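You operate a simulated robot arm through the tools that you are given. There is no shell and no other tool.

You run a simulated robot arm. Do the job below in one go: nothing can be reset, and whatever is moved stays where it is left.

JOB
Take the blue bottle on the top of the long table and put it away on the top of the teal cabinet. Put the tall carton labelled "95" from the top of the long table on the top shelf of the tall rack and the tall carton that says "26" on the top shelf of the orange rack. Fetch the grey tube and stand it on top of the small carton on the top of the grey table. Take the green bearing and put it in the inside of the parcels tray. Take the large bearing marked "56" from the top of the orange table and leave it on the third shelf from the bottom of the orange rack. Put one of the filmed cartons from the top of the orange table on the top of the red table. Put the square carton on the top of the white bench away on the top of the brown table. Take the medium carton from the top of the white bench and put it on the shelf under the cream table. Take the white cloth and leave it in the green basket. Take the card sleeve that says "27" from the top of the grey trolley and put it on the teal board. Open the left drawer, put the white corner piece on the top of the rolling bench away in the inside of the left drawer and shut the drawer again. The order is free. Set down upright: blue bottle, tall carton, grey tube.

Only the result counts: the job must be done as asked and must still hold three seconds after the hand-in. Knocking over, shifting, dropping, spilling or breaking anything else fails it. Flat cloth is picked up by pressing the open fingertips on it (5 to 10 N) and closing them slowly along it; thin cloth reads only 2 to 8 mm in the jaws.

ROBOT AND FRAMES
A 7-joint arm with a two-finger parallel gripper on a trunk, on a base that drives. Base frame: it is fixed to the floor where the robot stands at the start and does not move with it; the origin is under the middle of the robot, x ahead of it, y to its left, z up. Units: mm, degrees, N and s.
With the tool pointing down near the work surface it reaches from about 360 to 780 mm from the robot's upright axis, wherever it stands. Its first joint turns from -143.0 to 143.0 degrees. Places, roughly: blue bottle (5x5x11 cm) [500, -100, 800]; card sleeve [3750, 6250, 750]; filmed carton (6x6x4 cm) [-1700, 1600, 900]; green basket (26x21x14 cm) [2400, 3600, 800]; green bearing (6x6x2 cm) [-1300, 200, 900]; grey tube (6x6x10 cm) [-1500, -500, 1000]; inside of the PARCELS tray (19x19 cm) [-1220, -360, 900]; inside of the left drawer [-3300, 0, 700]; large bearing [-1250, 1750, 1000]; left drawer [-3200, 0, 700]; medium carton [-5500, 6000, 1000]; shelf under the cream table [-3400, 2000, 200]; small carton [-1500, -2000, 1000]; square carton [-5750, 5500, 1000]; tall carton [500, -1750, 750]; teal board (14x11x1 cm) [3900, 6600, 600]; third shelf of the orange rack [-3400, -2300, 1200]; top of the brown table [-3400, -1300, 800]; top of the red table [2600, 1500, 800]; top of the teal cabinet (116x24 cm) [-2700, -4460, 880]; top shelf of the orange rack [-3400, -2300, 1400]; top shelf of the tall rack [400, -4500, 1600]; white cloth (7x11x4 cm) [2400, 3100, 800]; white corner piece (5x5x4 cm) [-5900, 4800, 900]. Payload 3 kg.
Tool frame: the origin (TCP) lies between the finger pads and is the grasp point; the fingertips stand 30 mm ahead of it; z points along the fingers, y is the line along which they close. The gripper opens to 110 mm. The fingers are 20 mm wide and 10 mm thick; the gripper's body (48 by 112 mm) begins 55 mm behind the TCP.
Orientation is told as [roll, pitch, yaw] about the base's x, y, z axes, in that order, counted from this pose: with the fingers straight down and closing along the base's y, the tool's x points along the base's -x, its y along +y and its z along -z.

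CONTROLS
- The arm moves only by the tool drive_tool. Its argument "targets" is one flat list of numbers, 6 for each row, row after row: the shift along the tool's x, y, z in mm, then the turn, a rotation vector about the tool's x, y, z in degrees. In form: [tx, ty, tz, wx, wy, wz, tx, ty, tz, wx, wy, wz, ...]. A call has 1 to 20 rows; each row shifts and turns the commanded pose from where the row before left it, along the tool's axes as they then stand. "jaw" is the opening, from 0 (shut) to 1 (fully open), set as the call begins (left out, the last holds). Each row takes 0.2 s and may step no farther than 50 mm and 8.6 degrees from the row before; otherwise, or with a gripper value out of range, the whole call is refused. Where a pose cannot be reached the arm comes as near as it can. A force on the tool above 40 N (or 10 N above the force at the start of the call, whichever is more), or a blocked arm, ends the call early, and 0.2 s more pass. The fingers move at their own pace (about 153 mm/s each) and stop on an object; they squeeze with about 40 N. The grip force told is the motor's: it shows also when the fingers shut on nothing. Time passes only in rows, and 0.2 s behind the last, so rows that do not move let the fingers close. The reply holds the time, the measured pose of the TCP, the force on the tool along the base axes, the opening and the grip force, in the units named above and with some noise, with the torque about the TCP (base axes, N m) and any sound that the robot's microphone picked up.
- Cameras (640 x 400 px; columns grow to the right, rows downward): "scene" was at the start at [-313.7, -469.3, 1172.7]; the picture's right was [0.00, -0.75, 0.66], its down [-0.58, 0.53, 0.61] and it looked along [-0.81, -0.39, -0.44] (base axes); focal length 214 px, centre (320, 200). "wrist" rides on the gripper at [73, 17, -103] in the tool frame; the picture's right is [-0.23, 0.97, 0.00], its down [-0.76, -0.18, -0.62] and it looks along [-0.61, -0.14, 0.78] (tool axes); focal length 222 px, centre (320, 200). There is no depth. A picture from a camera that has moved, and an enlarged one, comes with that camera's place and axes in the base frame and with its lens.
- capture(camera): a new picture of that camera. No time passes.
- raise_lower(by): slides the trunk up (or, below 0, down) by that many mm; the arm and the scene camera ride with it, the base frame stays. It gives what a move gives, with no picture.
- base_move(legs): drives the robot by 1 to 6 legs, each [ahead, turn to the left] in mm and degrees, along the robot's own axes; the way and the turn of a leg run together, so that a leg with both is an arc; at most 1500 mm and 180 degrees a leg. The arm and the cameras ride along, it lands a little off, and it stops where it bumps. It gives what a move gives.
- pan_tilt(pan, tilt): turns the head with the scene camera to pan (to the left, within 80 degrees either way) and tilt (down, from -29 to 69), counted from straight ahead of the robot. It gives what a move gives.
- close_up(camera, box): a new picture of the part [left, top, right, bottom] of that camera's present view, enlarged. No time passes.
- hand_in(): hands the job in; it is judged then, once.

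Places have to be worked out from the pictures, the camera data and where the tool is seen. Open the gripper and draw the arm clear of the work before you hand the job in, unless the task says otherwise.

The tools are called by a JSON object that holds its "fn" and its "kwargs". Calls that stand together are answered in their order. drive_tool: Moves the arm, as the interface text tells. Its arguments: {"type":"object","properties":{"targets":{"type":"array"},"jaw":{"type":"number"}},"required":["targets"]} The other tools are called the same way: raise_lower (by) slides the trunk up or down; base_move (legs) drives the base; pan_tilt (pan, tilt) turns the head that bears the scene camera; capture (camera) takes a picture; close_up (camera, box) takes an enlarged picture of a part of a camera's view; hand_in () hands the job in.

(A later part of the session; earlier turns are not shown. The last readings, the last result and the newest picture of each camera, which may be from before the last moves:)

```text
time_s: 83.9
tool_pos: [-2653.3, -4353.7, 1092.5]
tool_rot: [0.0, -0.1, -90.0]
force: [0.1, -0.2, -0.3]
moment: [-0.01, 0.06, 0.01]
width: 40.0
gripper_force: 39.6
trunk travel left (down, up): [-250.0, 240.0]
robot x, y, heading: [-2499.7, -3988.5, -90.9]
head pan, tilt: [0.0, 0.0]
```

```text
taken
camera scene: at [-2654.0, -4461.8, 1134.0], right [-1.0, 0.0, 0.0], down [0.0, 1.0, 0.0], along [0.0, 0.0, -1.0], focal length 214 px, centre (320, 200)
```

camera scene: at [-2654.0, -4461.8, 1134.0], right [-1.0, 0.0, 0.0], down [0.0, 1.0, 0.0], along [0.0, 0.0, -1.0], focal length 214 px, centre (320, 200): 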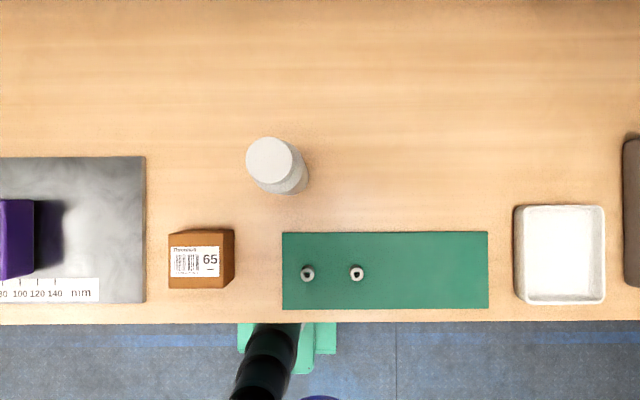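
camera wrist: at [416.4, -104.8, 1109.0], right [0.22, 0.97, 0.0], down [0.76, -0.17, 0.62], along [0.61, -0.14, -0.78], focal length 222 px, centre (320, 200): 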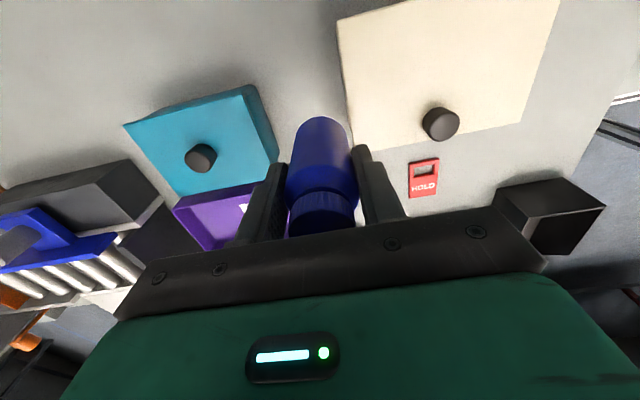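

The straight-down view shows bare wood at about (-2760, -4500). I move there and descend to z≈960 (bottle base ≈ 898).

{"fn": "drive_tool", "kwargs": {"targets": [0, -35.7, 0, 0, 0, 0, 0, -35.7, 0, 0, 0, 0, 0, -35.7, 0, 0, 0, 0, -48.7, 0, 0, 0, 0, 0, -48.7, 0, 0, 0, 0, 0, -48.7, 0, 0, 0, 0, 0, 0, 0, 44, 0, 0, 0, 0, 0, 44, 0, 0, 0, 0, 0, 44, 0, 0, 0]}}

{"fn": "pan_tilt", "kwargs": {"pan": 0, "tilt": 30}}

{"fn": "capture", "kwargs": {"camera": "scene"}}

{"fn": "capture", "kwargs": {"camera": "wrist"}}

```text
time_s: 85.9
tool_pos: [-2761.6, -4501.2, 959.2]
tool_rot: [0.0, -0.1, -90.1]
force: [-0.5, 0.5, 0.3]
moment: [-0.03, -0.01, 0.03]
width: 39.9
gripper_force: 40.3
trunk travel left (down, up): [-250.0, 240.0]
robot x, y, heading: [-2497.3, -3985.0, -90.7]
head pan, tilt: [0.0, 0.0]
```

```text
time_s: 86.8
tool_pos: [-2762.2, -4500.9, 960.7]
tool_rot: [0.0, -0.1, -90.1]
force: [-0.1, -0.2, -0.4]
moment: [-0.02, -0.02, -0.01]
width: 40.1
gripper_force: 40.3
trunk travel left (down, up): [-250.0, 240.0]
robot x, y, heading: [-2497.6, -3986.9, -90.7]
head pan, tilt: [0.0, 30.0]
```

```text
taken
camera scene: at [-2762.6, -4560.5, 1001.8], right [-1.0, 0.0, 0.0], down [0.0, 0.87, 0.5], along [0.0, 0.5, -0.87], focal length 214 px, centre (320, 200)
```

scene: 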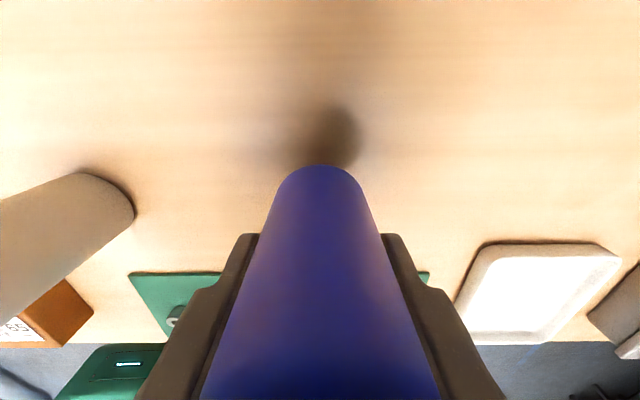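

```text
taken
camera wrist: at [-2744.0, -4428.8, 1064.7], right [0.97, -0.23, 0.0], down [-0.18, -0.76, 0.62], along [-0.14, -0.61, -0.78], focal length 222 px, centre (320, 200)
```

wrist: 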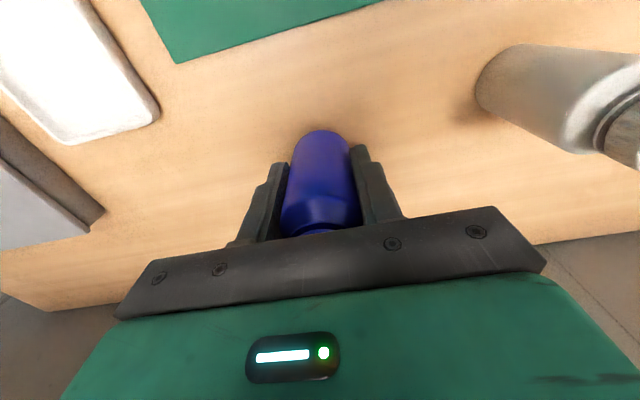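

The bottle hangs upright over free wood. I descend in small rows to feel for contact.

{"fn": "drive_tool", "kwargs": {"targets": [0, 0, 22, 0, 0, 0, 0, 0, 2, 0, 0, 0, 0, 0, 2, 0, 0, 0, 0, 0, 2, 0, 0, 0, 0, 0, 2, 0, 0, 0]}}

```text
time_s: 88.0
tool_pos: [-2761.4, -4499.1, 932.0]
tool_rot: [-0.1, -0.3, -90.1]
force: [0.4, 0.4, 13.3]
moment: [-0.12, -0.04, 0.02]
width: 40.0
gripper_force: 39.8
trunk travel left (down, up): [-250.0, 240.0]
robot x, y, heading: [-2498.7, -3987.9, -91.0]
head pan, tilt: [0.0, 30.0]
```

Contact at TCP z≈932 (surface ≈870). I open the jaws and rise straight up.

{"fn": "drive_tool", "kwargs": {"targets": [0, 0, 0, 0, 0, 0, 0, 0, 0, 0, 0, 0, 0, 0, -20, 0, 0, 0, 0, 0, -40, 0, 0, 0, 0, 0, -45, 0, 0, 0, 0, 0, -45, 0, 0, 0], "jaw": 0.65}}

{"fn": "capture", "kwargs": {"camera": "scene"}}

```text
time_s: 89.4
tool_pos: [-2762.6, -4498.4, 1082.5]
tool_rot: [0.0, -0.1, -90.1]
force: [0.8, -0.7, -0.2]
moment: [0.05, -0.01, 0.02]
width: 71.6
gripper_force: 0.0
trunk travel left (down, up): [-250.0, 240.0]
robot x, y, heading: [-2500.0, -3989.1, -90.7]
head pan, tilt: [0.0, 30.0]
```

```text
taken
camera scene: at [-2763.6, -4558.4, 1123.5], right [-1.0, 0.0, 0.0], down [0.0, 0.87, 0.5], along [0.0, 0.5, -0.87], focal length 214 px, centre (320, 200)
```

scene: 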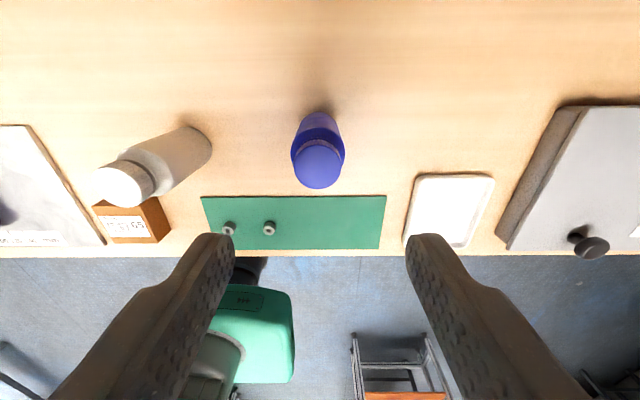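

The bottle stands on the cabinet top. I draw the arm in to the front at height, then back off and drive toward the long table's cartons.

{"fn": "drive_tool", "kwargs": {"targets": [20, 45, -10, 0, 0, 0, 20, 45, 0, 0, 0, 0, 20, 45, 0, 0, 0, 0, 20, 45, 0, 0, 0, 0, 20, 45, 0, 0, 0, 0, 10, 30, 0, 0, 0, 0]}}

{"fn": "base_move", "kwargs": {"legs": [[-500, 0], [0, 90]]}}

```text
refused: row 1 steps farther than a row can; nothing moved
```

```text
time_s: 96.2
tool_pos: [-1979.4, -3767.3, 1082.3]
tool_rot: [0.0, -0.1, -0.2]
force: [0.5, 0.6, 1.6]
moment: [-0.01, -0.04, 0.0]
width: 71.6
gripper_force: 0.0
trunk travel left (down, up): [-250.0, 240.0]
robot x, y, heading: [-2491.9, -3567.6, -1.3]
head pan, tilt: [0.0, 30.0]
```

The arm move was refused but the base backed and turned fine; robot at (-2492,-3568), hand forward at z 1082. I drive along +x and then up the aisle toward the tall cartons.

{"fn": "base_move", "kwargs": {"legs": [[0, 1.3], [1500, 0], [650, 0], [0, 90]]}}

```text
time_s: 111.3
tool_pos: [-146.2, -3047.2, 1082.8]
tool_rot: [-0.1, -0.1, 92.5]
force: [0.7, -0.6, -1.1]
moment: [-0.04, 0.01, 0.0]
width: 71.3
gripper_force: 0.1
trunk travel left (down, up): [-250.0, 240.0]
robot x, y, heading: [-263.2, -3564.5, 91.2]
head pan, tilt: [0.0, 30.0]
```

I continue up the aisle to y≈-1765 and turn to face the long table.

{"fn": "base_move", "kwargs": {"legs": [[1500, 0], [300, 0], [0, -91]]}}

{"fn": "pan_tilt", "kwargs": {"pan": 0, "tilt": -29}}

{"fn": "capture", "kwargs": {"camera": "scene"}}

```text
time_s: 124.5
tool_pos: [236.6, -1894.1, 1083.5]
tool_rot: [0.0, -0.1, -1.4]
force: [-0.1, 0.0, -1.1]
moment: [0.05, 0.04, -0.03]
width: 71.3
gripper_force: 0.2
trunk travel left (down, up): [-250.0, 240.0]
robot x, y, heading: [-270.4, -1679.2, -2.6]
head pan, tilt: [0.0, 30.0]
```

```text
time_s: 125.8
tool_pos: [237.1, -1893.6, 1084.6]
tool_rot: [0.0, -0.1, -1.4]
force: [-0.3, 0.4, -0.1]
moment: [-0.04, -0.03, -0.02]
width: 71.6
gripper_force: 0.0
trunk travel left (down, up): [-250.0, 240.0]
robot x, y, heading: [-270.5, -1683.0, -2.8]
head pan, tilt: [0.0, -28.6]
```

```text
taken
camera scene: at [385.6, -1895.4, 1148.4], right [-0.02, -1.0, 0.0], down [-0.88, 0.02, -0.48], along [0.48, -0.01, -0.88], focal length 214 px, centre (320, 200)
```

scene: 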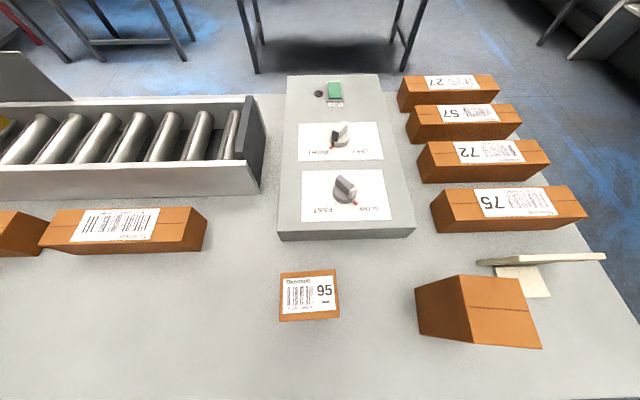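

I see the carton "95" standing near the nadir, and other cartons around. I enlarge to read the labels of the others.

{"fn": "close_up", "kwargs": {"camera": "scene", "box": [0, 190, 220, 328]}}

{"fn": "close_up", "kwargs": {"camera": "scene", "box": [260, 240, 580, 400]}}

{"fn": "pan_tilt", "kwargs": {"pan": 40, "tilt": -25}}

{"fn": "capture", "kwargs": {"camera": "scene"}}

```text
2.90 times, centred on (110, 259) of scene
camera zoom: at [385.6, -1895.4, 1148.4], right [-0.02, -1.0, 0.0], down [-0.88, 0.02, -0.48], along [0.48, -0.01, -0.88], focal length 622 px, centre (929, 29)
```

zoom: 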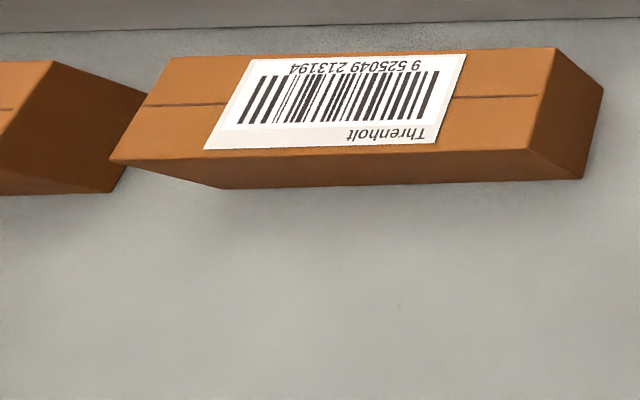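

```text
2.00 times, centred on (420, 320) of scene
camera zoom: at [385.6, -1895.4, 1148.4], right [-0.02, -1.0, 0.0], down [-0.88, 0.02, -0.48], along [0.48, -0.01, -0.88], focal length 429 px, centre (120, -40)
```

zoom: 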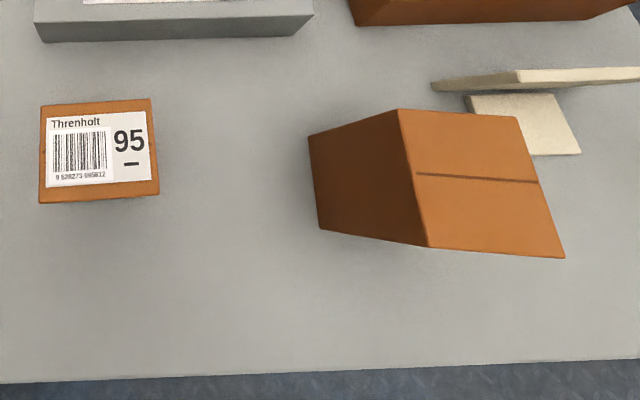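

```text
time_s: 126.8
tool_pos: [236.9, -1893.9, 1083.4]
tool_rot: [0.1, -0.1, -1.5]
force: [-1.2, -0.2, 0.5]
moment: [-0.03, 0.0, 0.05]
width: 71.5
gripper_force: 0.1
trunk travel left (down, up): [-250.0, 240.0]
robot x, y, heading: [-272.5, -1679.1, -2.6]
head pan, tilt: [40.0, -25.0]
```

```text
taken
camera scene: at [382.3, -1849.9, 1161.0], right [-0.02, -0.77, -0.64], down [-0.9, 0.29, -0.33], along [0.44, 0.57, -0.69], focal length 214 px, centre (320, 200)
```

scene: 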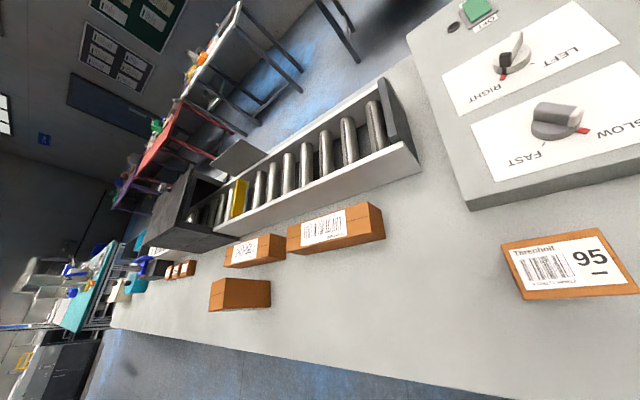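

Carton "95" is clear; "26" isn't readable yet. I enlarge the cartons further left along the table.

{"fn": "close_up", "kwargs": {"camera": "scene", "box": [190, 190, 400, 322]}}

{"fn": "close_up", "kwargs": {"camera": "wrist", "box": [0, 0, 640, 400]}}

```text
3.03 times, centred on (295, 256) of scene
camera zoom: at [382.3, -1849.9, 1161.0], right [-0.02, -0.77, -0.64], down [-0.9, 0.29, -0.33], along [0.44, 0.57, -0.69], focal length 650 px, centre (396, 30)
```

zoom: 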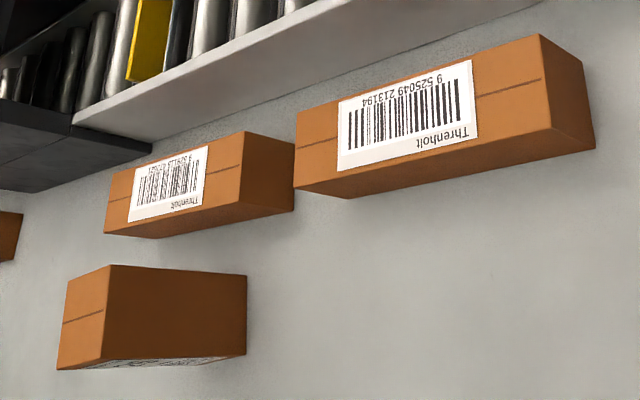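

```text
1.00 times, centred on (320, 200) of wrist (not enlarged: the box is as wide or as high as the picture)
camera zoom: at [164.9, -1875.8, 1187.7], right [0.25, 0.97, 0.0], down [0.76, -0.2, 0.62], along [0.6, -0.16, -0.78], focal length 222 px, centre (320, 200)
```

zoom: 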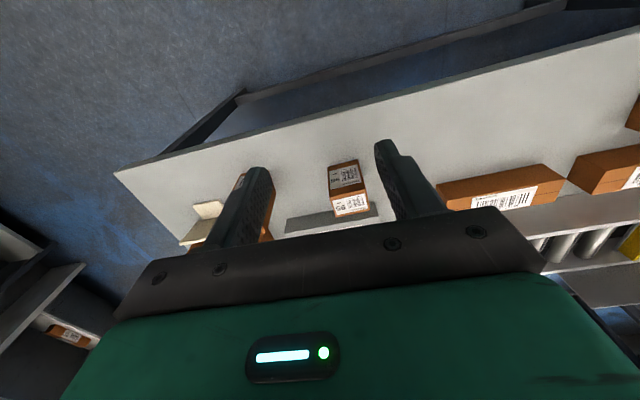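

The tall cartons carry labels on their robot-side faces. I shift the hand toward -y so the wrist camera can see the right-hand carton's near face.

{"fn": "drive_tool", "kwargs": {"targets": [0, -39, 0, 0, 0, 0, 0, -39, 0, 0, 0, 0, 0, -39, 0, 0, 0, 0, 0, -39, 0, 0, 0, 0]}}

{"fn": "capture", "kwargs": {"camera": "wrist"}}

{"fn": "close_up", "kwargs": {"camera": "wrist", "box": [240, 120, 440, 245]}}

```text
time_s: 127.8
tool_pos: [231.5, -2052.1, 1084.8]
tool_rot: [-0.2, -0.2, -1.4]
force: [0.3, 0.9, 0.8]
moment: [-0.05, 0.01, 0.0]
width: 71.3
gripper_force: 0.0
trunk travel left (down, up): [-250.0, 240.0]
robot x, y, heading: [-269.4, -1686.1, -2.5]
head pan, tilt: [40.0, -25.0]
```

```text
taken
camera wrist: at [159.9, -2032.9, 1188.7], right [0.25, 0.97, 0.0], down [0.76, -0.2, 0.63], along [0.61, -0.16, -0.78], focal length 222 px, centre (320, 200)
```

wrist: 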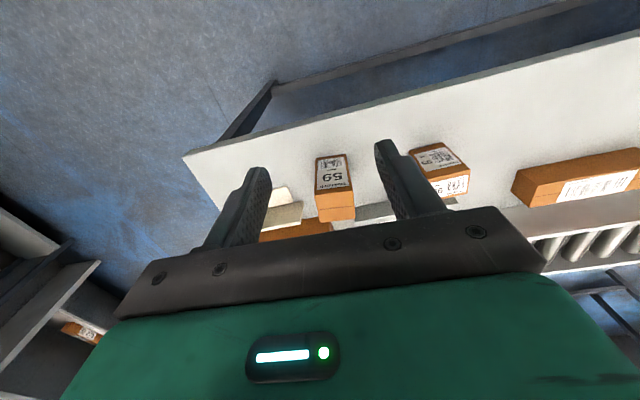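

```text
3.20 times, centred on (340, 182) of wrist
camera zoom: at [159.9, -2032.9, 1188.7], right [0.25, 0.97, 0.0], down [0.76, -0.2, 0.63], along [0.61, -0.16, -0.78], focal length 711 px, centre (256, 256)
```

zoom: 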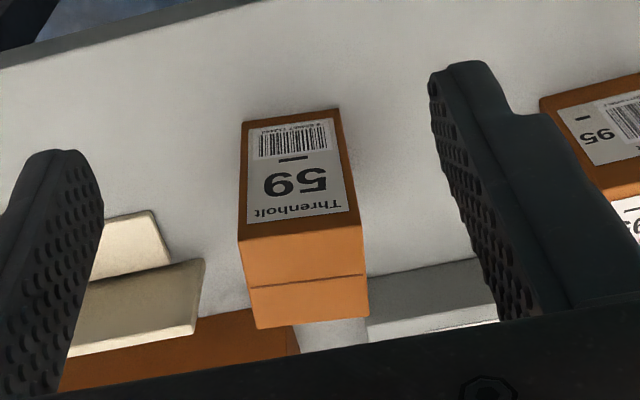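

This right-hand carton reads "59", not 26. I move the hand along to +y to inspect the left-hand tall carton near y≈-1300 the same way.

{"fn": "drive_tool", "kwargs": {"targets": [0, 47, 0, 0, 0, 0, 0, 47, 0, 0, 0, 0, 0, 47, 0, 0, 0, 0, 0, 47, 0, 0, 0, 0, 0, 47, 0, 0, 0, 0, 0, 47, 0, 0, 0, 0, 0, 47, 0, 0, 0, 0, 0, 47, 0, 0, 0, 0, 0, 47, 0, 0, 0, 0, 0, 47, 0, 0, 0, 0, 0, 47, 0, 0, 0, 0, 0, 47, 0, 0, 0, 0, 0, 47, 0, 0, 0, 0, 0, 47, 0, 0, 0, 0, 0, 47, 0, 0, 0, 0]}}

{"fn": "capture", "kwargs": {"camera": "wrist"}}

{"fn": "close_up", "kwargs": {"camera": "wrist", "box": [240, 100, 440, 225]}}

```text
time_s: 131.0
tool_pos: [249.8, -1345.6, 1083.1]
tool_rot: [0.0, -0.1, -1.4]
force: [0.2, 0.1, 0.0]
moment: [0.08, -0.01, -0.05]
width: 71.7
gripper_force: 0.1
trunk travel left (down, up): [-250.0, 240.0]
robot x, y, heading: [-271.4, -1681.1, -2.5]
head pan, tilt: [40.0, -25.0]
```

```text
taken
camera wrist: at [177.9, -1326.7, 1186.8], right [0.25, 0.97, 0.0], down [0.76, -0.2, 0.62], along [0.6, -0.16, -0.78], focal length 222 px, centre (320, 200)
```

wrist: 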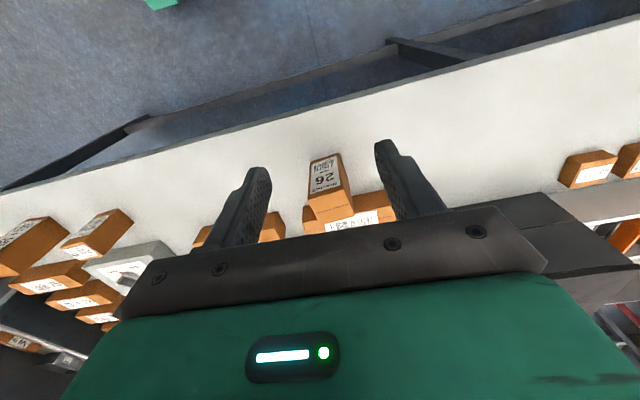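

```text
3.20 times, centred on (340, 162) of wrist
camera zoom: at [177.9, -1326.7, 1186.8], right [0.25, 0.97, 0.0], down [0.76, -0.2, 0.62], along [0.6, -0.16, -0.78], focal length 711 px, centre (256, 320)
```

zoom: 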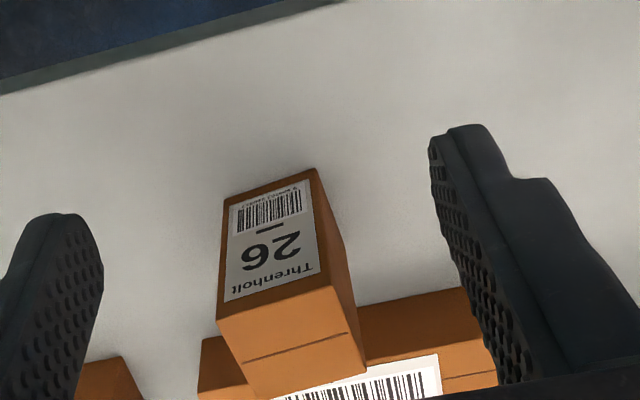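

This carton is "26", standing around (416, -1371) with its top near z≈903. I move over it and measure with the scene camera looking straight down.

{"fn": "drive_tool", "kwargs": {"targets": [-35, -13, 0, 0, 0, 0, -35, -13, 0, 0, 0, 0], "jaw": 1}}

{"fn": "pan_tilt", "kwargs": {"pan": 0, "tilt": 0}}

{"fn": "capture", "kwargs": {"camera": "scene"}}

```text
time_s: 131.6
tool_pos: [320.7, -1371.2, 1083.5]
tool_rot: [0.0, -0.2, -1.4]
force: [0.0, 0.3, 0.3]
moment: [-0.03, -0.01, 0.01]
width: 110.0
gripper_force: 0.0
trunk travel left (down, up): [-250.0, 240.0]
robot x, y, heading: [-274.6, -1682.2, -2.8]
head pan, tilt: [40.0, -25.0]
```

```text
time_s: 132.7
tool_pos: [319.6, -1372.1, 1082.8]
tool_rot: [0.0, 0.0, -1.4]
force: [1.0, -0.1, -0.6]
moment: [0.01, 0.05, -0.01]
width: 110.2
gripper_force: 0.1
trunk travel left (down, up): [-250.0, 240.0]
robot x, y, heading: [-270.5, -1677.4, -2.5]
head pan, tilt: [0.0, 0.0]
```

```text
taken
camera scene: at [428.8, -1372.0, 1124.4], right [-0.02, -1.0, 0.0], down [-1.0, 0.02, 0.0], along [0.0, 0.0, -1.0], focal length 214 px, centre (320, 200)
```

scene: 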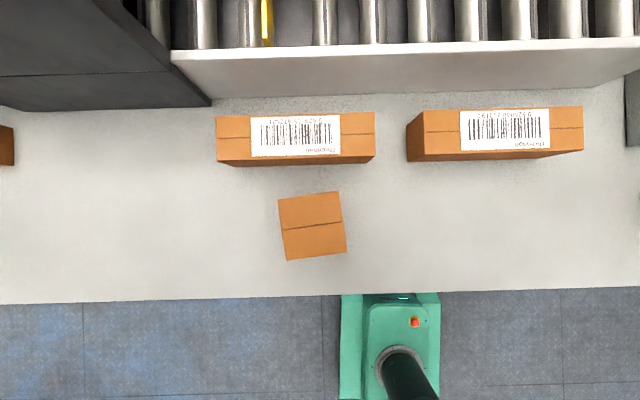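

Carton 26: top centre ≈(404, -1364), top z≈920, yaw ≈+6°, side ≈58 mm. Since it must go onto high shelves, I first test a 45° pitched hand and the high reach here in free space (trunk up).

{"fn": "drive_tool", "kwargs": {"targets": [0, 0, 0, 0, -7.5, 0, 0, 0, 0, 0, -7.5, 0, 0, 0, 0, 0, -7.5, 0, 0, 0, 0, 0, -7.5, 0, 0, 0, 0, 0, -7.5, 0, 0, 0, 0, 0, -7.5, 0]}}

{"fn": "raise_lower", "kwargs": {"by": 240}}

{"fn": "capture", "kwargs": {"camera": "scene"}}

```text
time_s: 134.1
tool_pos: [319.8, -1373.5, 1085.2]
tool_rot: [0.0, -45.3, -1.3]
force: [0.3, -0.4, -0.4]
moment: [-0.02, 0.01, 0.02]
width: 110.0
gripper_force: 0.1
trunk travel left (down, up): [-250.0, 240.0]
robot x, y, heading: [-270.2, -1684.2, -2.5]
head pan, tilt: [0.0, 0.0]
```

```text
time_s: 136.6
tool_pos: [319.3, -1372.7, 1324.0]
tool_rot: [0.0, -45.2, -1.4]
force: [0.5, 0.3, 0.1]
moment: [0.03, 0.02, 0.02]
width: 109.9
gripper_force: 0.0
trunk travel left (down, up): [-490.0, 0.0]
robot x, y, heading: [-272.8, -1679.0, -2.5]
head pan, tilt: [0.0, 0.0]
```

```text
taken
camera scene: at [367.7, -1371.3, 1431.6], right [-0.02, -1.0, 0.0], down [-0.71, 0.02, -0.71], along [0.71, -0.02, -0.71], focal length 214 px, centre (320, 200)
```

scene: 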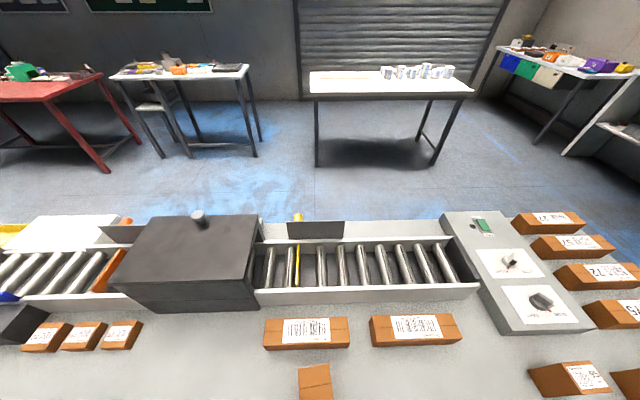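

The lift works and gives a good room view. I pull the hand inward ~150 mm and test going up to z≈1720 with the 45° pitch.

{"fn": "drive_tool", "kwargs": {"targets": [34, 0, -34, 0, 0, 0, 34, 0, -34, 0, 0, 0, 34, 0, -34, 0, 0, 0, -34, 0, -34, 0, 0, 0, -34, 0, -34, 0, 0, 0, -34, 0, -34, 0, 0, 0, -34, 0, -34, 0, 0, 0, -34, 0, -34, 0, 0, 0, -34, 0, -34, 0, 0, 0, -34, 0, -34, 0, 0, 0, -34, 0, -34, 0, 0, 0]}}

```text
time_s: 139.0
tool_pos: [174.1, -1374.0, 1708.7]
tool_rot: [0.1, -45.1, -1.6]
force: [-2.4, 2.2, 2.0]
moment: [-0.2, -0.11, -0.09]
width: 109.9
gripper_force: 0.0
trunk travel left (down, up): [-490.0, 0.0]
robot x, y, heading: [-266.5, -1677.8, -2.4]
head pan, tilt: [0.0, 0.0]
```

High reach works. From up here I take two overview pictures for mapping before going down: toward the right (tall rack) and ahead.

{"fn": "pan_tilt", "kwargs": {"pan": -75, "tilt": 0}}

{"fn": "capture", "kwargs": {"camera": "scene"}}

{"fn": "pan_tilt", "kwargs": {"pan": 60, "tilt": -25}}

{"fn": "capture", "kwargs": {"camera": "scene"}}

```text
time_s: 140.5
tool_pos: [176.5, -1375.0, 1708.0]
tool_rot: [-0.2, -45.0, -1.8]
force: [0.3, 0.3, -0.7]
moment: [-0.04, 0.0, 0.0]
width: 110.0
gripper_force: 0.0
trunk travel left (down, up): [-490.0, 0.0]
robot x, y, heading: [-273.5, -1679.8, -2.6]
head pan, tilt: [-75.0, 0.0]
```

```text
taken
camera scene: at [173.9, -1460.7, 1862.6], right [-0.69, -0.23, 0.68], down [-0.71, 0.02, -0.71], along [0.15, -0.97, -0.18], focal length 214 px, centre (320, 200)
```

scene: 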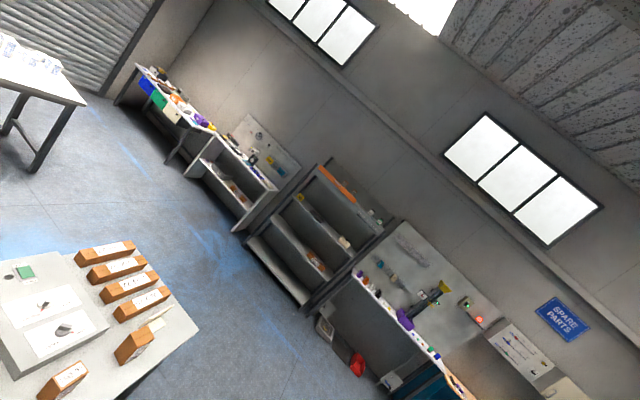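

```text
time_s: 142.6
tool_pos: [176.0, -1375.7, 1709.1]
tool_rot: [-0.2, -44.9, -2.0]
force: [-0.6, 0.0, 0.5]
moment: [0.01, 0.0, 0.02]
width: 109.9
gripper_force: 0.1
trunk travel left (down, up): [-490.0, 0.0]
robot x, y, heading: [-270.9, -1681.0, -2.5]
head pan, tilt: [60.0, -25.0]
```

```text
taken
camera scene: at [213.1, -1313.7, 1879.1], right [0.59, -0.52, -0.61], down [-0.48, 0.38, -0.79], along [0.65, 0.76, -0.02], focal length 214 px, centre (320, 200)
```

scene: 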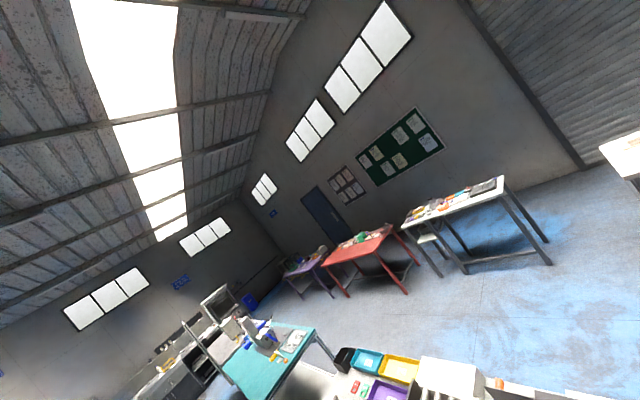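

I return down, lower the trunk and bring the hand to a pre-grasp pose in front of and above carton 26, aligned with its yaw.

{"fn": "drive_tool", "kwargs": {"targets": [34, 0, 34, 0, 0, 0, 34, 0, 34, 0, 0, 0, 34, 0, 34, 0, 0, 0, 34, 0, 34, 0, 0, 0, 34, 0, 34, 0, 0, 0, 34, 0, 34, 0, 0, 0, 34, 0, 34, 0, 0, 0, 34, 0, 34, 0, 0, 0]}}

{"fn": "raise_lower", "kwargs": {"by": -240}}

{"fn": "pan_tilt", "kwargs": {"pan": 0, "tilt": 20}}

{"fn": "drive_tool", "kwargs": {"targets": [-6.1, 0, 37.9, 0, 0, 0, -6.1, 0, 37.9, 0, 0, 0, -6.1, 0, 37.9, 0, 0, 0, -6.1, 0, 37.9, 0, 0, 0, 0, 0, 0, -5.6, 0, -5.6]}}

{"fn": "capture", "kwargs": {"camera": "scene"}}

{"fn": "capture", "kwargs": {"camera": "wrist"}}

```text
time_s: 144.4
tool_pos: [174.9, -1367.9, 1325.6]
tool_rot: [0.0, -45.1, -1.4]
force: [-0.9, 0.1, 0.1]
moment: [-0.01, 0.0, 0.04]
width: 110.0
gripper_force: 0.1
trunk travel left (down, up): [-490.0, 0.0]
robot x, y, heading: [-267.8, -1681.8, -2.6]
head pan, tilt: [60.0, -25.0]
```

```text
time_s: 146.9
tool_pos: [174.8, -1367.3, 1086.3]
tool_rot: [0.0, -45.1, -1.3]
force: [0.4, 1.5, -0.1]
moment: [0.02, 0.0, 0.01]
width: 109.9
gripper_force: 0.1
trunk travel left (down, up): [-250.0, 240.0]
robot x, y, heading: [-266.2, -1680.5, -2.6]
head pan, tilt: [60.0, -25.0]
```

```text
time_s: 148.2
tool_pos: [174.8, -1367.7, 1087.2]
tool_rot: [0.1, -45.2, -1.4]
force: [0.1, 0.1, -0.4]
moment: [0.02, 0.0, 0.05]
width: 109.9
gripper_force: 0.0
trunk travel left (down, up): [-250.0, 240.0]
robot x, y, heading: [-271.2, -1679.8, -2.4]
head pan, tilt: [0.0, 20.0]
```

```text
time_s: 149.4
tool_pos: [300.8, -1370.8, 994.5]
tool_rot: [0.0, -45.2, 6.7]
force: [-0.6, -0.7, 1.3]
moment: [-0.03, 0.03, 0.0]
width: 110.0
gripper_force: 0.0
trunk travel left (down, up): [-250.0, 240.0]
robot x, y, heading: [-275.0, -1679.1, -2.2]
head pan, tilt: [0.0, 20.0]
```

```text
taken
camera scene: at [328.1, -1365.8, 1077.7], right [0.12, -0.99, 0.0], down [-0.9, -0.1, -0.43], along [0.42, 0.05, -0.91], focal length 214 px, centre (320, 200)
```

scene: 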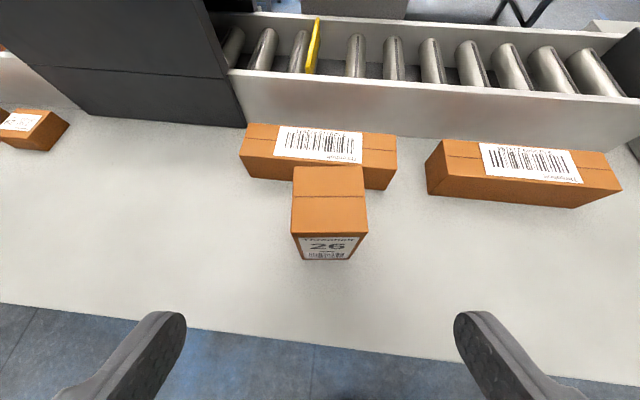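

```text
taken
camera wrist: at [175.6, -1369.3, 1017.3], right [0.05, 0.99, 0.16], down [0.11, -0.17, 0.98], along [0.99, -0.03, -0.12], focal length 222 px, centre (320, 200)
```

wrist: 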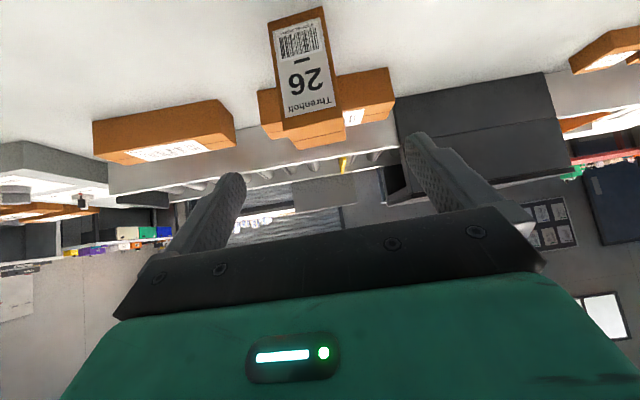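

Carton 26 is centred at (403.5, -1364) and aligned with the hand. I advance along the tool axis to the grasp point (z≈888).

{"fn": "drive_tool", "kwargs": {"targets": [0, -5.2, 0, 0, 0, 0, 0.8, 0, 37, 0, 0, 0, 0.8, 0, 37, 0, 0, 0, 0.8, 0, 37, 0, 0, 0, 0.8, 0, 37, 0, 0, 0]}}

{"fn": "capture", "kwargs": {"camera": "scene"}}

```text
time_s: 150.6
tool_pos: [401.7, -1364.5, 889.8]
tool_rot: [0.0, -45.2, 6.5]
force: [-1.0, -0.4, 0.2]
moment: [-0.04, -0.01, 0.01]
width: 110.3
gripper_force: 0.0
trunk travel left (down, up): [-250.0, 240.0]
robot x, y, heading: [-269.3, -1679.3, -2.5]
head pan, tilt: [0.0, 20.0]
```

```text
taken
camera scene: at [429.4, -1359.1, 972.2], right [0.11, -0.99, 0.0], down [-0.9, -0.1, -0.43], along [0.42, 0.05, -0.9], focal length 214 px, centre (320, 200)
```

scene: 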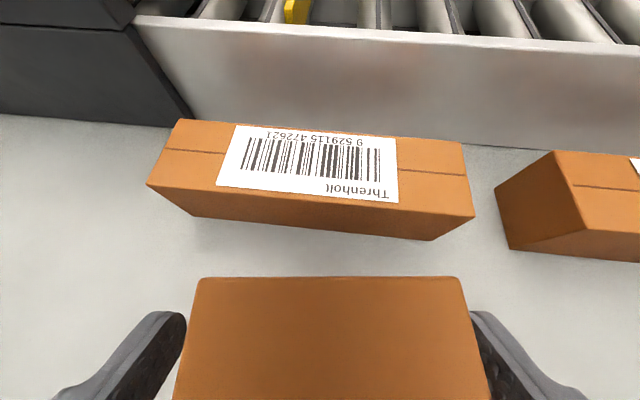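

The carton's 60 mm top lies between the 110 mm jaws. I close.

{"fn": "drive_tool", "kwargs": {"targets": [0, -2, 0, 0, 0, 0, 0, 0, 0, 0, 0, 0, 0, 0, 0, 0, 0, 0, 0, 0, 0, 0, 0, 0], "jaw": 0}}

```text
time_s: 151.6
tool_pos: [402.5, -1366.1, 889.6]
tool_rot: [-0.1, -45.1, 6.7]
force: [-0.1, 2.0, 0.6]
moment: [0.23, -0.03, -0.01]
width: 59.9
gripper_force: 40.3
trunk travel left (down, up): [-250.0, 240.0]
robot x, y, heading: [-272.7, -1680.9, -2.4]
head pan, tilt: [0.0, 20.0]
```

Held at 59.9 mm. I lift straight up ~190 mm and draw the hand inward ~240 mm.

{"fn": "drive_tool", "kwargs": {"targets": [-14, 0, -14, 0, 0, 0, -34, 0, -34, 0, 0, 0, -34, 0, -34, 0, 0, 0, -34, 0, -34, 0, 0, 0, -34, 0, -34, 0, 0, 0, 34, 0, -34, 0, 0, 0, 34, 0, -34, 0, 0, 0, 34, 0, -34, 0, 0, 0, 34, 0, -34, 0, 0, 0, 34, 0, -34, 0, 0, 0]}}

{"fn": "capture", "kwargs": {"camera": "scene"}}

```text
time_s: 153.8
tool_pos: [163.7, -1392.0, 1104.1]
tool_rot: [0.0, -45.2, 6.6]
force: [0.5, 0.0, -3.8]
moment: [0.01, 0.0, 0.0]
width: 59.9
gripper_force: 39.9
trunk travel left (down, up): [-250.0, 240.0]
robot x, y, heading: [-270.2, -1680.8, -2.4]
head pan, tilt: [0.0, 20.0]
```

```text
taken
camera scene: at [190.6, -1387.3, 1185.7], right [0.11, -0.99, 0.0], down [-0.9, -0.1, -0.43], along [0.42, 0.05, -0.9], focal length 214 px, centre (320, 200)
```

scene: 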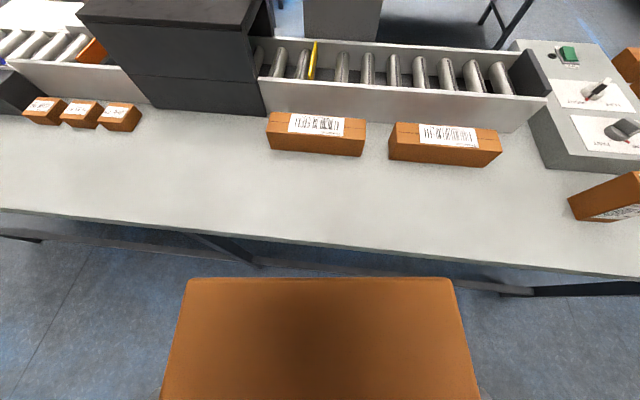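

Carton 26 held firmly. I turn, drive down the aisle past the grey table's end, then turn toward -x and drive on, to view the orange rack.

{"fn": "base_move", "kwargs": {"legs": [[0, -87.6], [1480, 0], [0, -90], [1500, 0]]}}

{"fn": "pan_tilt", "kwargs": {"pan": -50, "tilt": -20}}

{"fn": "capture", "kwargs": {"camera": "scene"}}

```text
time_s: 176.0
tool_pos: [-2198.9, -3449.9, 1103.1]
tool_rot: [-0.1, -45.1, -171.7]
force: [0.8, -0.4, -3.1]
moment: [0.0, 0.0, 0.02]
width: 59.6
gripper_force: 39.8
trunk travel left (down, up): [-250.0, 240.0]
robot x, y, heading: [-1773.7, -3151.2, 179.1]
head pan, tilt: [0.0, 20.0]
```

```text
time_s: 177.1
tool_pos: [-2199.9, -3450.1, 1103.2]
tool_rot: [-0.2, -45.1, -171.8]
force: [0.0, 0.2, -4.1]
moment: [0.0, 0.02, -0.02]
width: 59.7
gripper_force: 39.7
trunk travel left (down, up): [-250.0, 240.0]
robot x, y, heading: [-1777.8, -3151.9, 179.4]
head pan, tilt: [-50.0, -20.0]
```

```text
taken
camera scene: at [-2248.8, -3396.0, 1260.6], right [0.44, 0.71, 0.54], down [0.46, 0.33, -0.82], along [-0.77, 0.62, -0.18], focal length 214 px, centre (320, 200)
```

scene: 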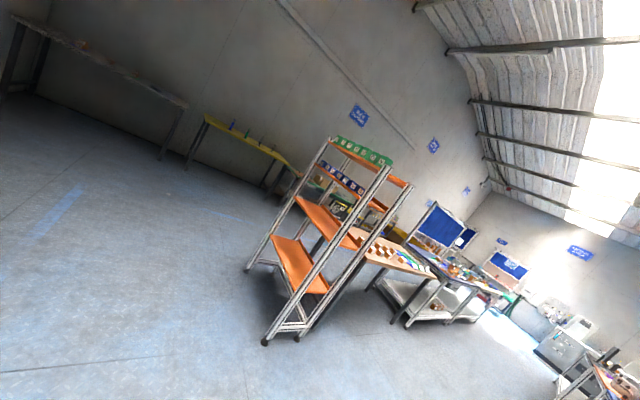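

The orange rack stands free, spanning x≈-3790…-3095 and y≈-2440…-2150, with four orange shelves open toward -y. I drive to about (-3380,-3135) and turn to face it.

{"fn": "base_move", "kwargs": {"legs": [[1500, 0], [120, 0], [0, -89]]}}

{"fn": "pan_tilt", "kwargs": {"pan": 0, "tilt": -25}}

{"fn": "capture", "kwargs": {"camera": "scene"}}

```text
time_s: 189.2
tool_pos: [-3699.2, -2710.1, 1103.0]
tool_rot: [-0.1, -45.0, 100.1]
force: [0.3, -0.7, -3.3]
moment: [-0.04, -0.03, 0.02]
width: 59.5
gripper_force: 40.0
trunk travel left (down, up): [-250.0, 240.0]
robot x, y, heading: [-3421.8, -3122.0, 91.1]
head pan, tilt: [-50.0, -20.0]
```

```text
time_s: 190.4
tool_pos: [-3697.9, -2709.1, 1103.6]
tool_rot: [-0.1, -45.1, 100.2]
force: [0.2, 0.8, -3.5]
moment: [-0.02, -0.03, 0.03]
width: 59.7
gripper_force: 40.2
trunk travel left (down, up): [-250.0, 240.0]
robot x, y, heading: [-3419.3, -3124.3, 91.3]
head pan, tilt: [0.0, -25.0]
```

```text
taken
camera scene: at [-3710.6, -2646.9, 1249.9], right [0.98, 0.17, 0.0], down [0.06, -0.33, -0.94], along [-0.16, 0.93, -0.34], focal length 214 px, centre (320, 200)
```

scene: 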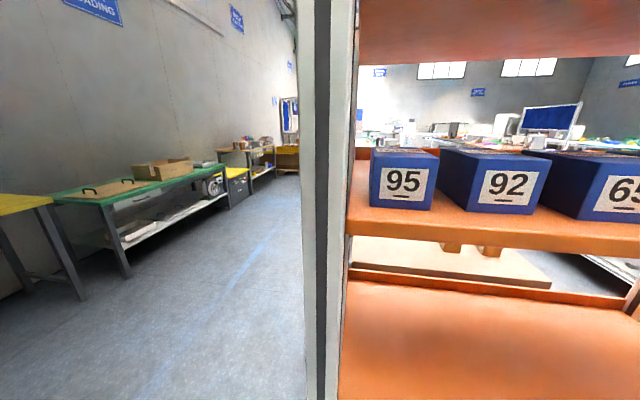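

The left rack post is right ahead, so I shift the hand ~260 mm to +x, square it to the rack (yaw 90) and raise the trunk.

{"fn": "drive_tool", "kwargs": {"targets": [5.3, -42.3, -5.3, 0, 0, 0, 5.3, -42.3, -5.3, 0, 0, 0, 5.3, -42.3, -5.3, 0, 0, 0, 5.3, -42.3, -5.3, 0, 0, 0, 5.3, -42.3, -5.3, 0, 0, 0, 5.3, -42.3, -5.3, 0, 0, 0, 0, 0, 0, 3.6, 0, 3.6, 0, 0, 0, 3.6, 0, 3.6]}}

{"fn": "raise_lower", "kwargs": {"by": 240}}

{"fn": "drive_tool", "kwargs": {"targets": [-34, 0, -34, 0, 0, 0, -34, 0, -34, 0, 0, 0, -34, 0, -34, 0, 0, 0, -34, 0, -34, 0, 0, 0, -34, 0, -34, 0, 0, 0, -34, 0, -34, 0, 0, 0]}}

{"fn": "capture", "kwargs": {"camera": "scene"}}

```text
time_s: 192.2
tool_pos: [-3441.8, -2702.6, 1111.3]
tool_rot: [-0.1, -44.9, 90.8]
force: [-0.5, 0.6, -3.0]
moment: [-0.02, 0.02, 0.04]
width: 59.2
gripper_force: 40.2
out of reach, approached as far as the arm can: row 5
trunk travel left (down, up): [-250.0, 240.0]
robot x, y, heading: [-3420.4, -3123.8, 91.1]
head pan, tilt: [0.0, -25.0]
```

```text
time_s: 194.7
tool_pos: [-3441.4, -2701.7, 1350.6]
tool_rot: [0.0, -44.9, 90.7]
force: [0.2, -0.2, -3.5]
moment: [0.02, 0.01, 0.0]
width: 59.8
gripper_force: 40.2
trunk travel left (down, up): [-490.0, 0.0]
robot x, y, heading: [-3420.1, -3126.0, 91.3]
head pan, tilt: [0.0, -25.0]
```

```text
time_s: 196.1
tool_pos: [-3445.9, -2702.7, 1637.9]
tool_rot: [0.0, -44.8, 90.8]
force: [-0.1, 0.5, -3.0]
moment: [-0.03, -0.03, 0.03]
width: 60.0
gripper_force: 40.3
trunk travel left (down, up): [-490.0, 0.0]
robot x, y, heading: [-3420.2, -3126.0, 91.4]
head pan, tilt: [0.0, -25.0]
```

```text
taken
camera scene: at [-3445.7, -2637.8, 1784.2], right [1.0, 0.01, 0.0], down [0.01, -0.35, -0.94], along [-0.01, 0.94, -0.35], focal length 214 px, centre (320, 200)
```

scene: 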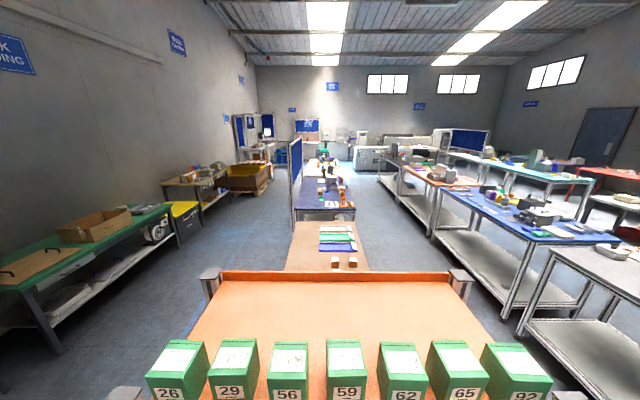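

Great overview: the orange rack's top shelf has a row of green boxes along its near edge and free space behind. I tilt the camera down to measure it.

{"fn": "pan_tilt", "kwargs": {"pan": 0, "tilt": 5}}

{"fn": "capture", "kwargs": {"camera": "scene"}}

```text
time_s: 197.0
tool_pos: [-3443.0, -2703.4, 1638.5]
tool_rot: [0.0, -44.8, 90.8]
force: [-0.3, 0.2, -3.1]
moment: [0.01, -0.02, 0.0]
width: 59.5
gripper_force: 40.7
trunk travel left (down, up): [-490.0, 0.0]
robot x, y, heading: [-3420.9, -3123.5, 91.4]
head pan, tilt: [0.0, 5.0]
```

```text
taken
camera scene: at [-3445.3, -2654.9, 1738.6], right [1.0, 0.01, 0.0], down [0.01, -0.77, -0.64], along [-0.01, 0.64, -0.77], focal length 214 px, centre (320, 200)
```

scene: 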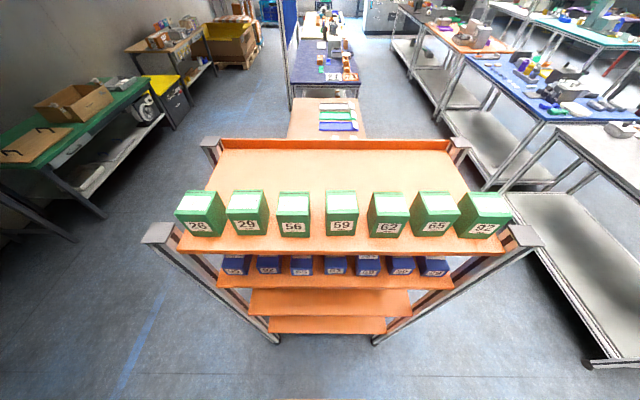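

Shelf height ≈1360, spanning y≈-2470…-2153; green boxes (90 mm tall) stand at y -2437…-2394 with ~240 mm free behind. I drive 290 mm closer with the carton held high above.

{"fn": "base_move", "kwargs": {"legs": [[290, 0]]}}

{"fn": "capture", "kwargs": {"camera": "scene"}}

```text
time_s: 199.0
tool_pos: [-3446.0, -2416.3, 1637.8]
tool_rot: [-0.1, -44.8, 90.3]
force: [0.1, 1.2, -2.8]
moment: [-0.03, 0.02, -0.01]
width: 59.9
gripper_force: 40.0
trunk travel left (down, up): [-490.0, 0.0]
robot x, y, heading: [-3428.5, -2841.4, 90.7]
head pan, tilt: [0.0, 5.0]
```

```text
taken
camera scene: at [-3446.7, -2368.2, 1738.6], right [1.0, 0.01, 0.0], down [0.0, -0.77, -0.64], along [0.0, 0.64, -0.77], focal length 214 px, centre (320, 200)
```

scene: 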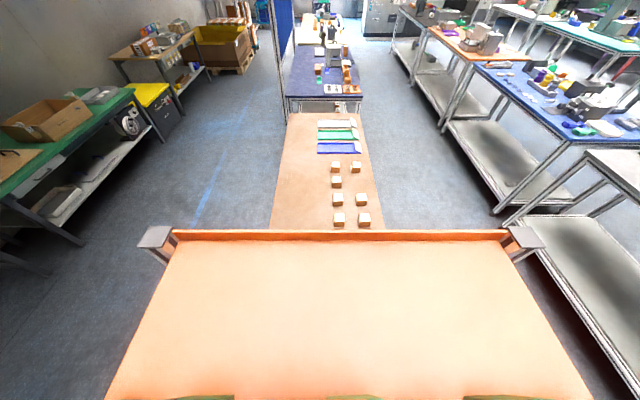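

Shelf surface comes out at z≈1368. I move forward 141 mm and descend to about 25 mm above it.

{"fn": "drive_tool", "kwargs": {"targets": [-33.3, 0, 33.3, 0, 0, 0, -33.3, 0, 33.3, 0, 0, 0, -33.3, 0, 33.3, 0, 0, 0, 34, 0, 34, 0, 0, 0, 34, 0, 34, 0, 0, 0, 34, 0, 34, 0, 0, 0]}}

{"fn": "capture", "kwargs": {"camera": "scene"}}

{"fn": "capture", "kwargs": {"camera": "wrist"}}

```text
time_s: 200.4
tool_pos: [-3445.6, -2274.1, 1495.1]
tool_rot: [0.1, -44.9, 90.3]
force: [0.4, 0.0, -3.3]
moment: [-0.02, -0.02, -0.01]
width: 60.0
gripper_force: 40.3
trunk travel left (down, up): [-490.0, 0.0]
robot x, y, heading: [-3428.2, -2839.3, 90.5]
head pan, tilt: [0.0, 5.0]
```

```text
taken
camera scene: at [-3447.9, -2227.9, 1595.2], right [1.0, 0.01, 0.0], down [0.0, -0.77, -0.64], along [0.0, 0.64, -0.77], focal length 214 px, centre (320, 200)
```

scene: 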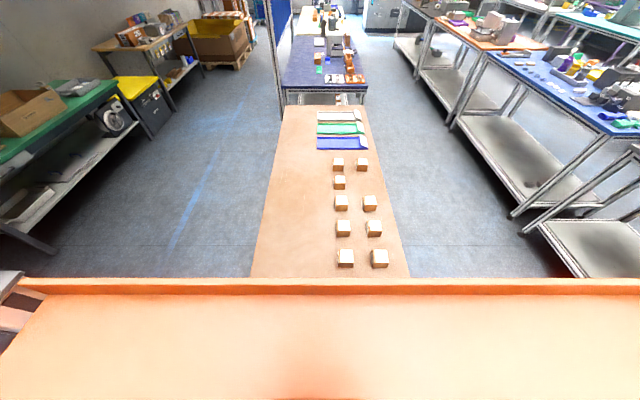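

```text
taken
camera wrist: at [-3462.4, -2400.2, 1517.4], right [-0.97, 0.16, 0.16], down [0.18, 0.1, 0.98], along [0.14, 0.98, -0.12], focal length 222 px, centre (320, 200)
```

wrist: 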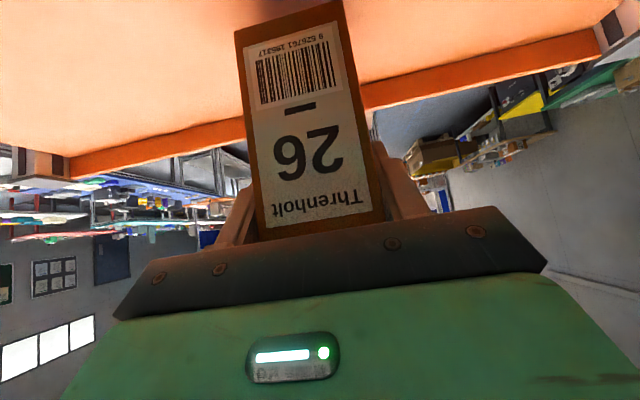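

The carton hangs upright over the free shelf area. I lower in small rows until contact.

{"fn": "drive_tool", "kwargs": {"targets": [10.6, 0, 10.6, 0, 0, 0, 1.4, 0, 1.4, 0, 0, 0, 1.4, 0, 1.4, 0, 0, 0, 1.4, 0, 1.4, 0, 0, 0, 1.4, 0, 1.4, 0, 0, 0, 1.4, 0, 1.4, 0, 0, 0]}}

```text
time_s: 201.8
tool_pos: [-3447.2, -2274.3, 1468.9]
tool_rot: [0.0, -44.9, 90.3]
force: [-0.2, 0.5, -2.7]
moment: [0.01, 0.01, -0.02]
width: 59.8
gripper_force: 40.1
trunk travel left (down, up): [-490.0, 0.0]
robot x, y, heading: [-3426.2, -2836.0, 90.8]
head pan, tilt: [0.0, 5.0]
```

No contact yet at 1468.9; I continue in 2 mm rows.

{"fn": "drive_tool", "kwargs": {"targets": [1.4, 0, 1.4, 0, 0, 0, 1.4, 0, 1.4, 0, 0, 0, 1.4, 0, 1.4, 0, 0, 0, 1.4, 0, 1.4, 0, 0, 0]}}

```text
time_s: 202.8
tool_pos: [-3446.5, -2275.4, 1461.5]
tool_rot: [0.0, -44.8, 90.3]
force: [-1.0, 1.0, -3.7]
moment: [-0.03, 0.02, 0.01]
width: 60.0
gripper_force: 40.3
trunk travel left (down, up): [-490.0, 0.0]
robot x, y, heading: [-3428.8, -2840.9, 90.9]
head pan, tilt: [0.0, 5.0]
```

{"fn": "capture", "kwargs": {"camera": "wrist"}}

{"fn": "drive_tool", "kwargs": {"targets": [1.4, 0, 1.4, 0, 0, 0, 1.4, 0, 1.4, 0, 0, 0, 1.4, 0, 1.4, 0, 0, 0, 1.4, 0, 1.4, 0, 0, 0]}}

```text
taken
camera wrist: at [-3462.0, -2400.6, 1484.0], right [-0.97, 0.16, 0.16], down [0.18, 0.1, 0.98], along [0.14, 0.98, -0.13], focal length 222 px, centre (320, 200)
```

wrist: 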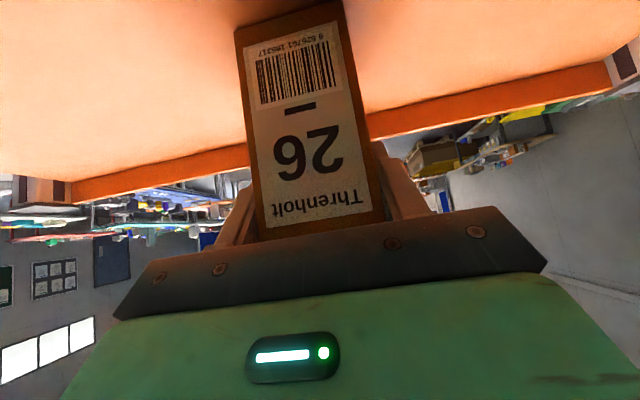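

```text
time_s: 203.8
tool_pos: [-3446.0, -2277.2, 1457.0]
tool_rot: [0.0, -45.3, 90.3]
force: [1.7, 0.9, 37.9]
moment: [0.08, 0.03, 0.13]
width: 59.9
gripper_force: 39.9
trunk travel left (down, up): [-490.0, 0.0]
robot x, y, heading: [-3428.1, -2839.8, 91.0]
head pan, tilt: [0.0, 5.0]
```

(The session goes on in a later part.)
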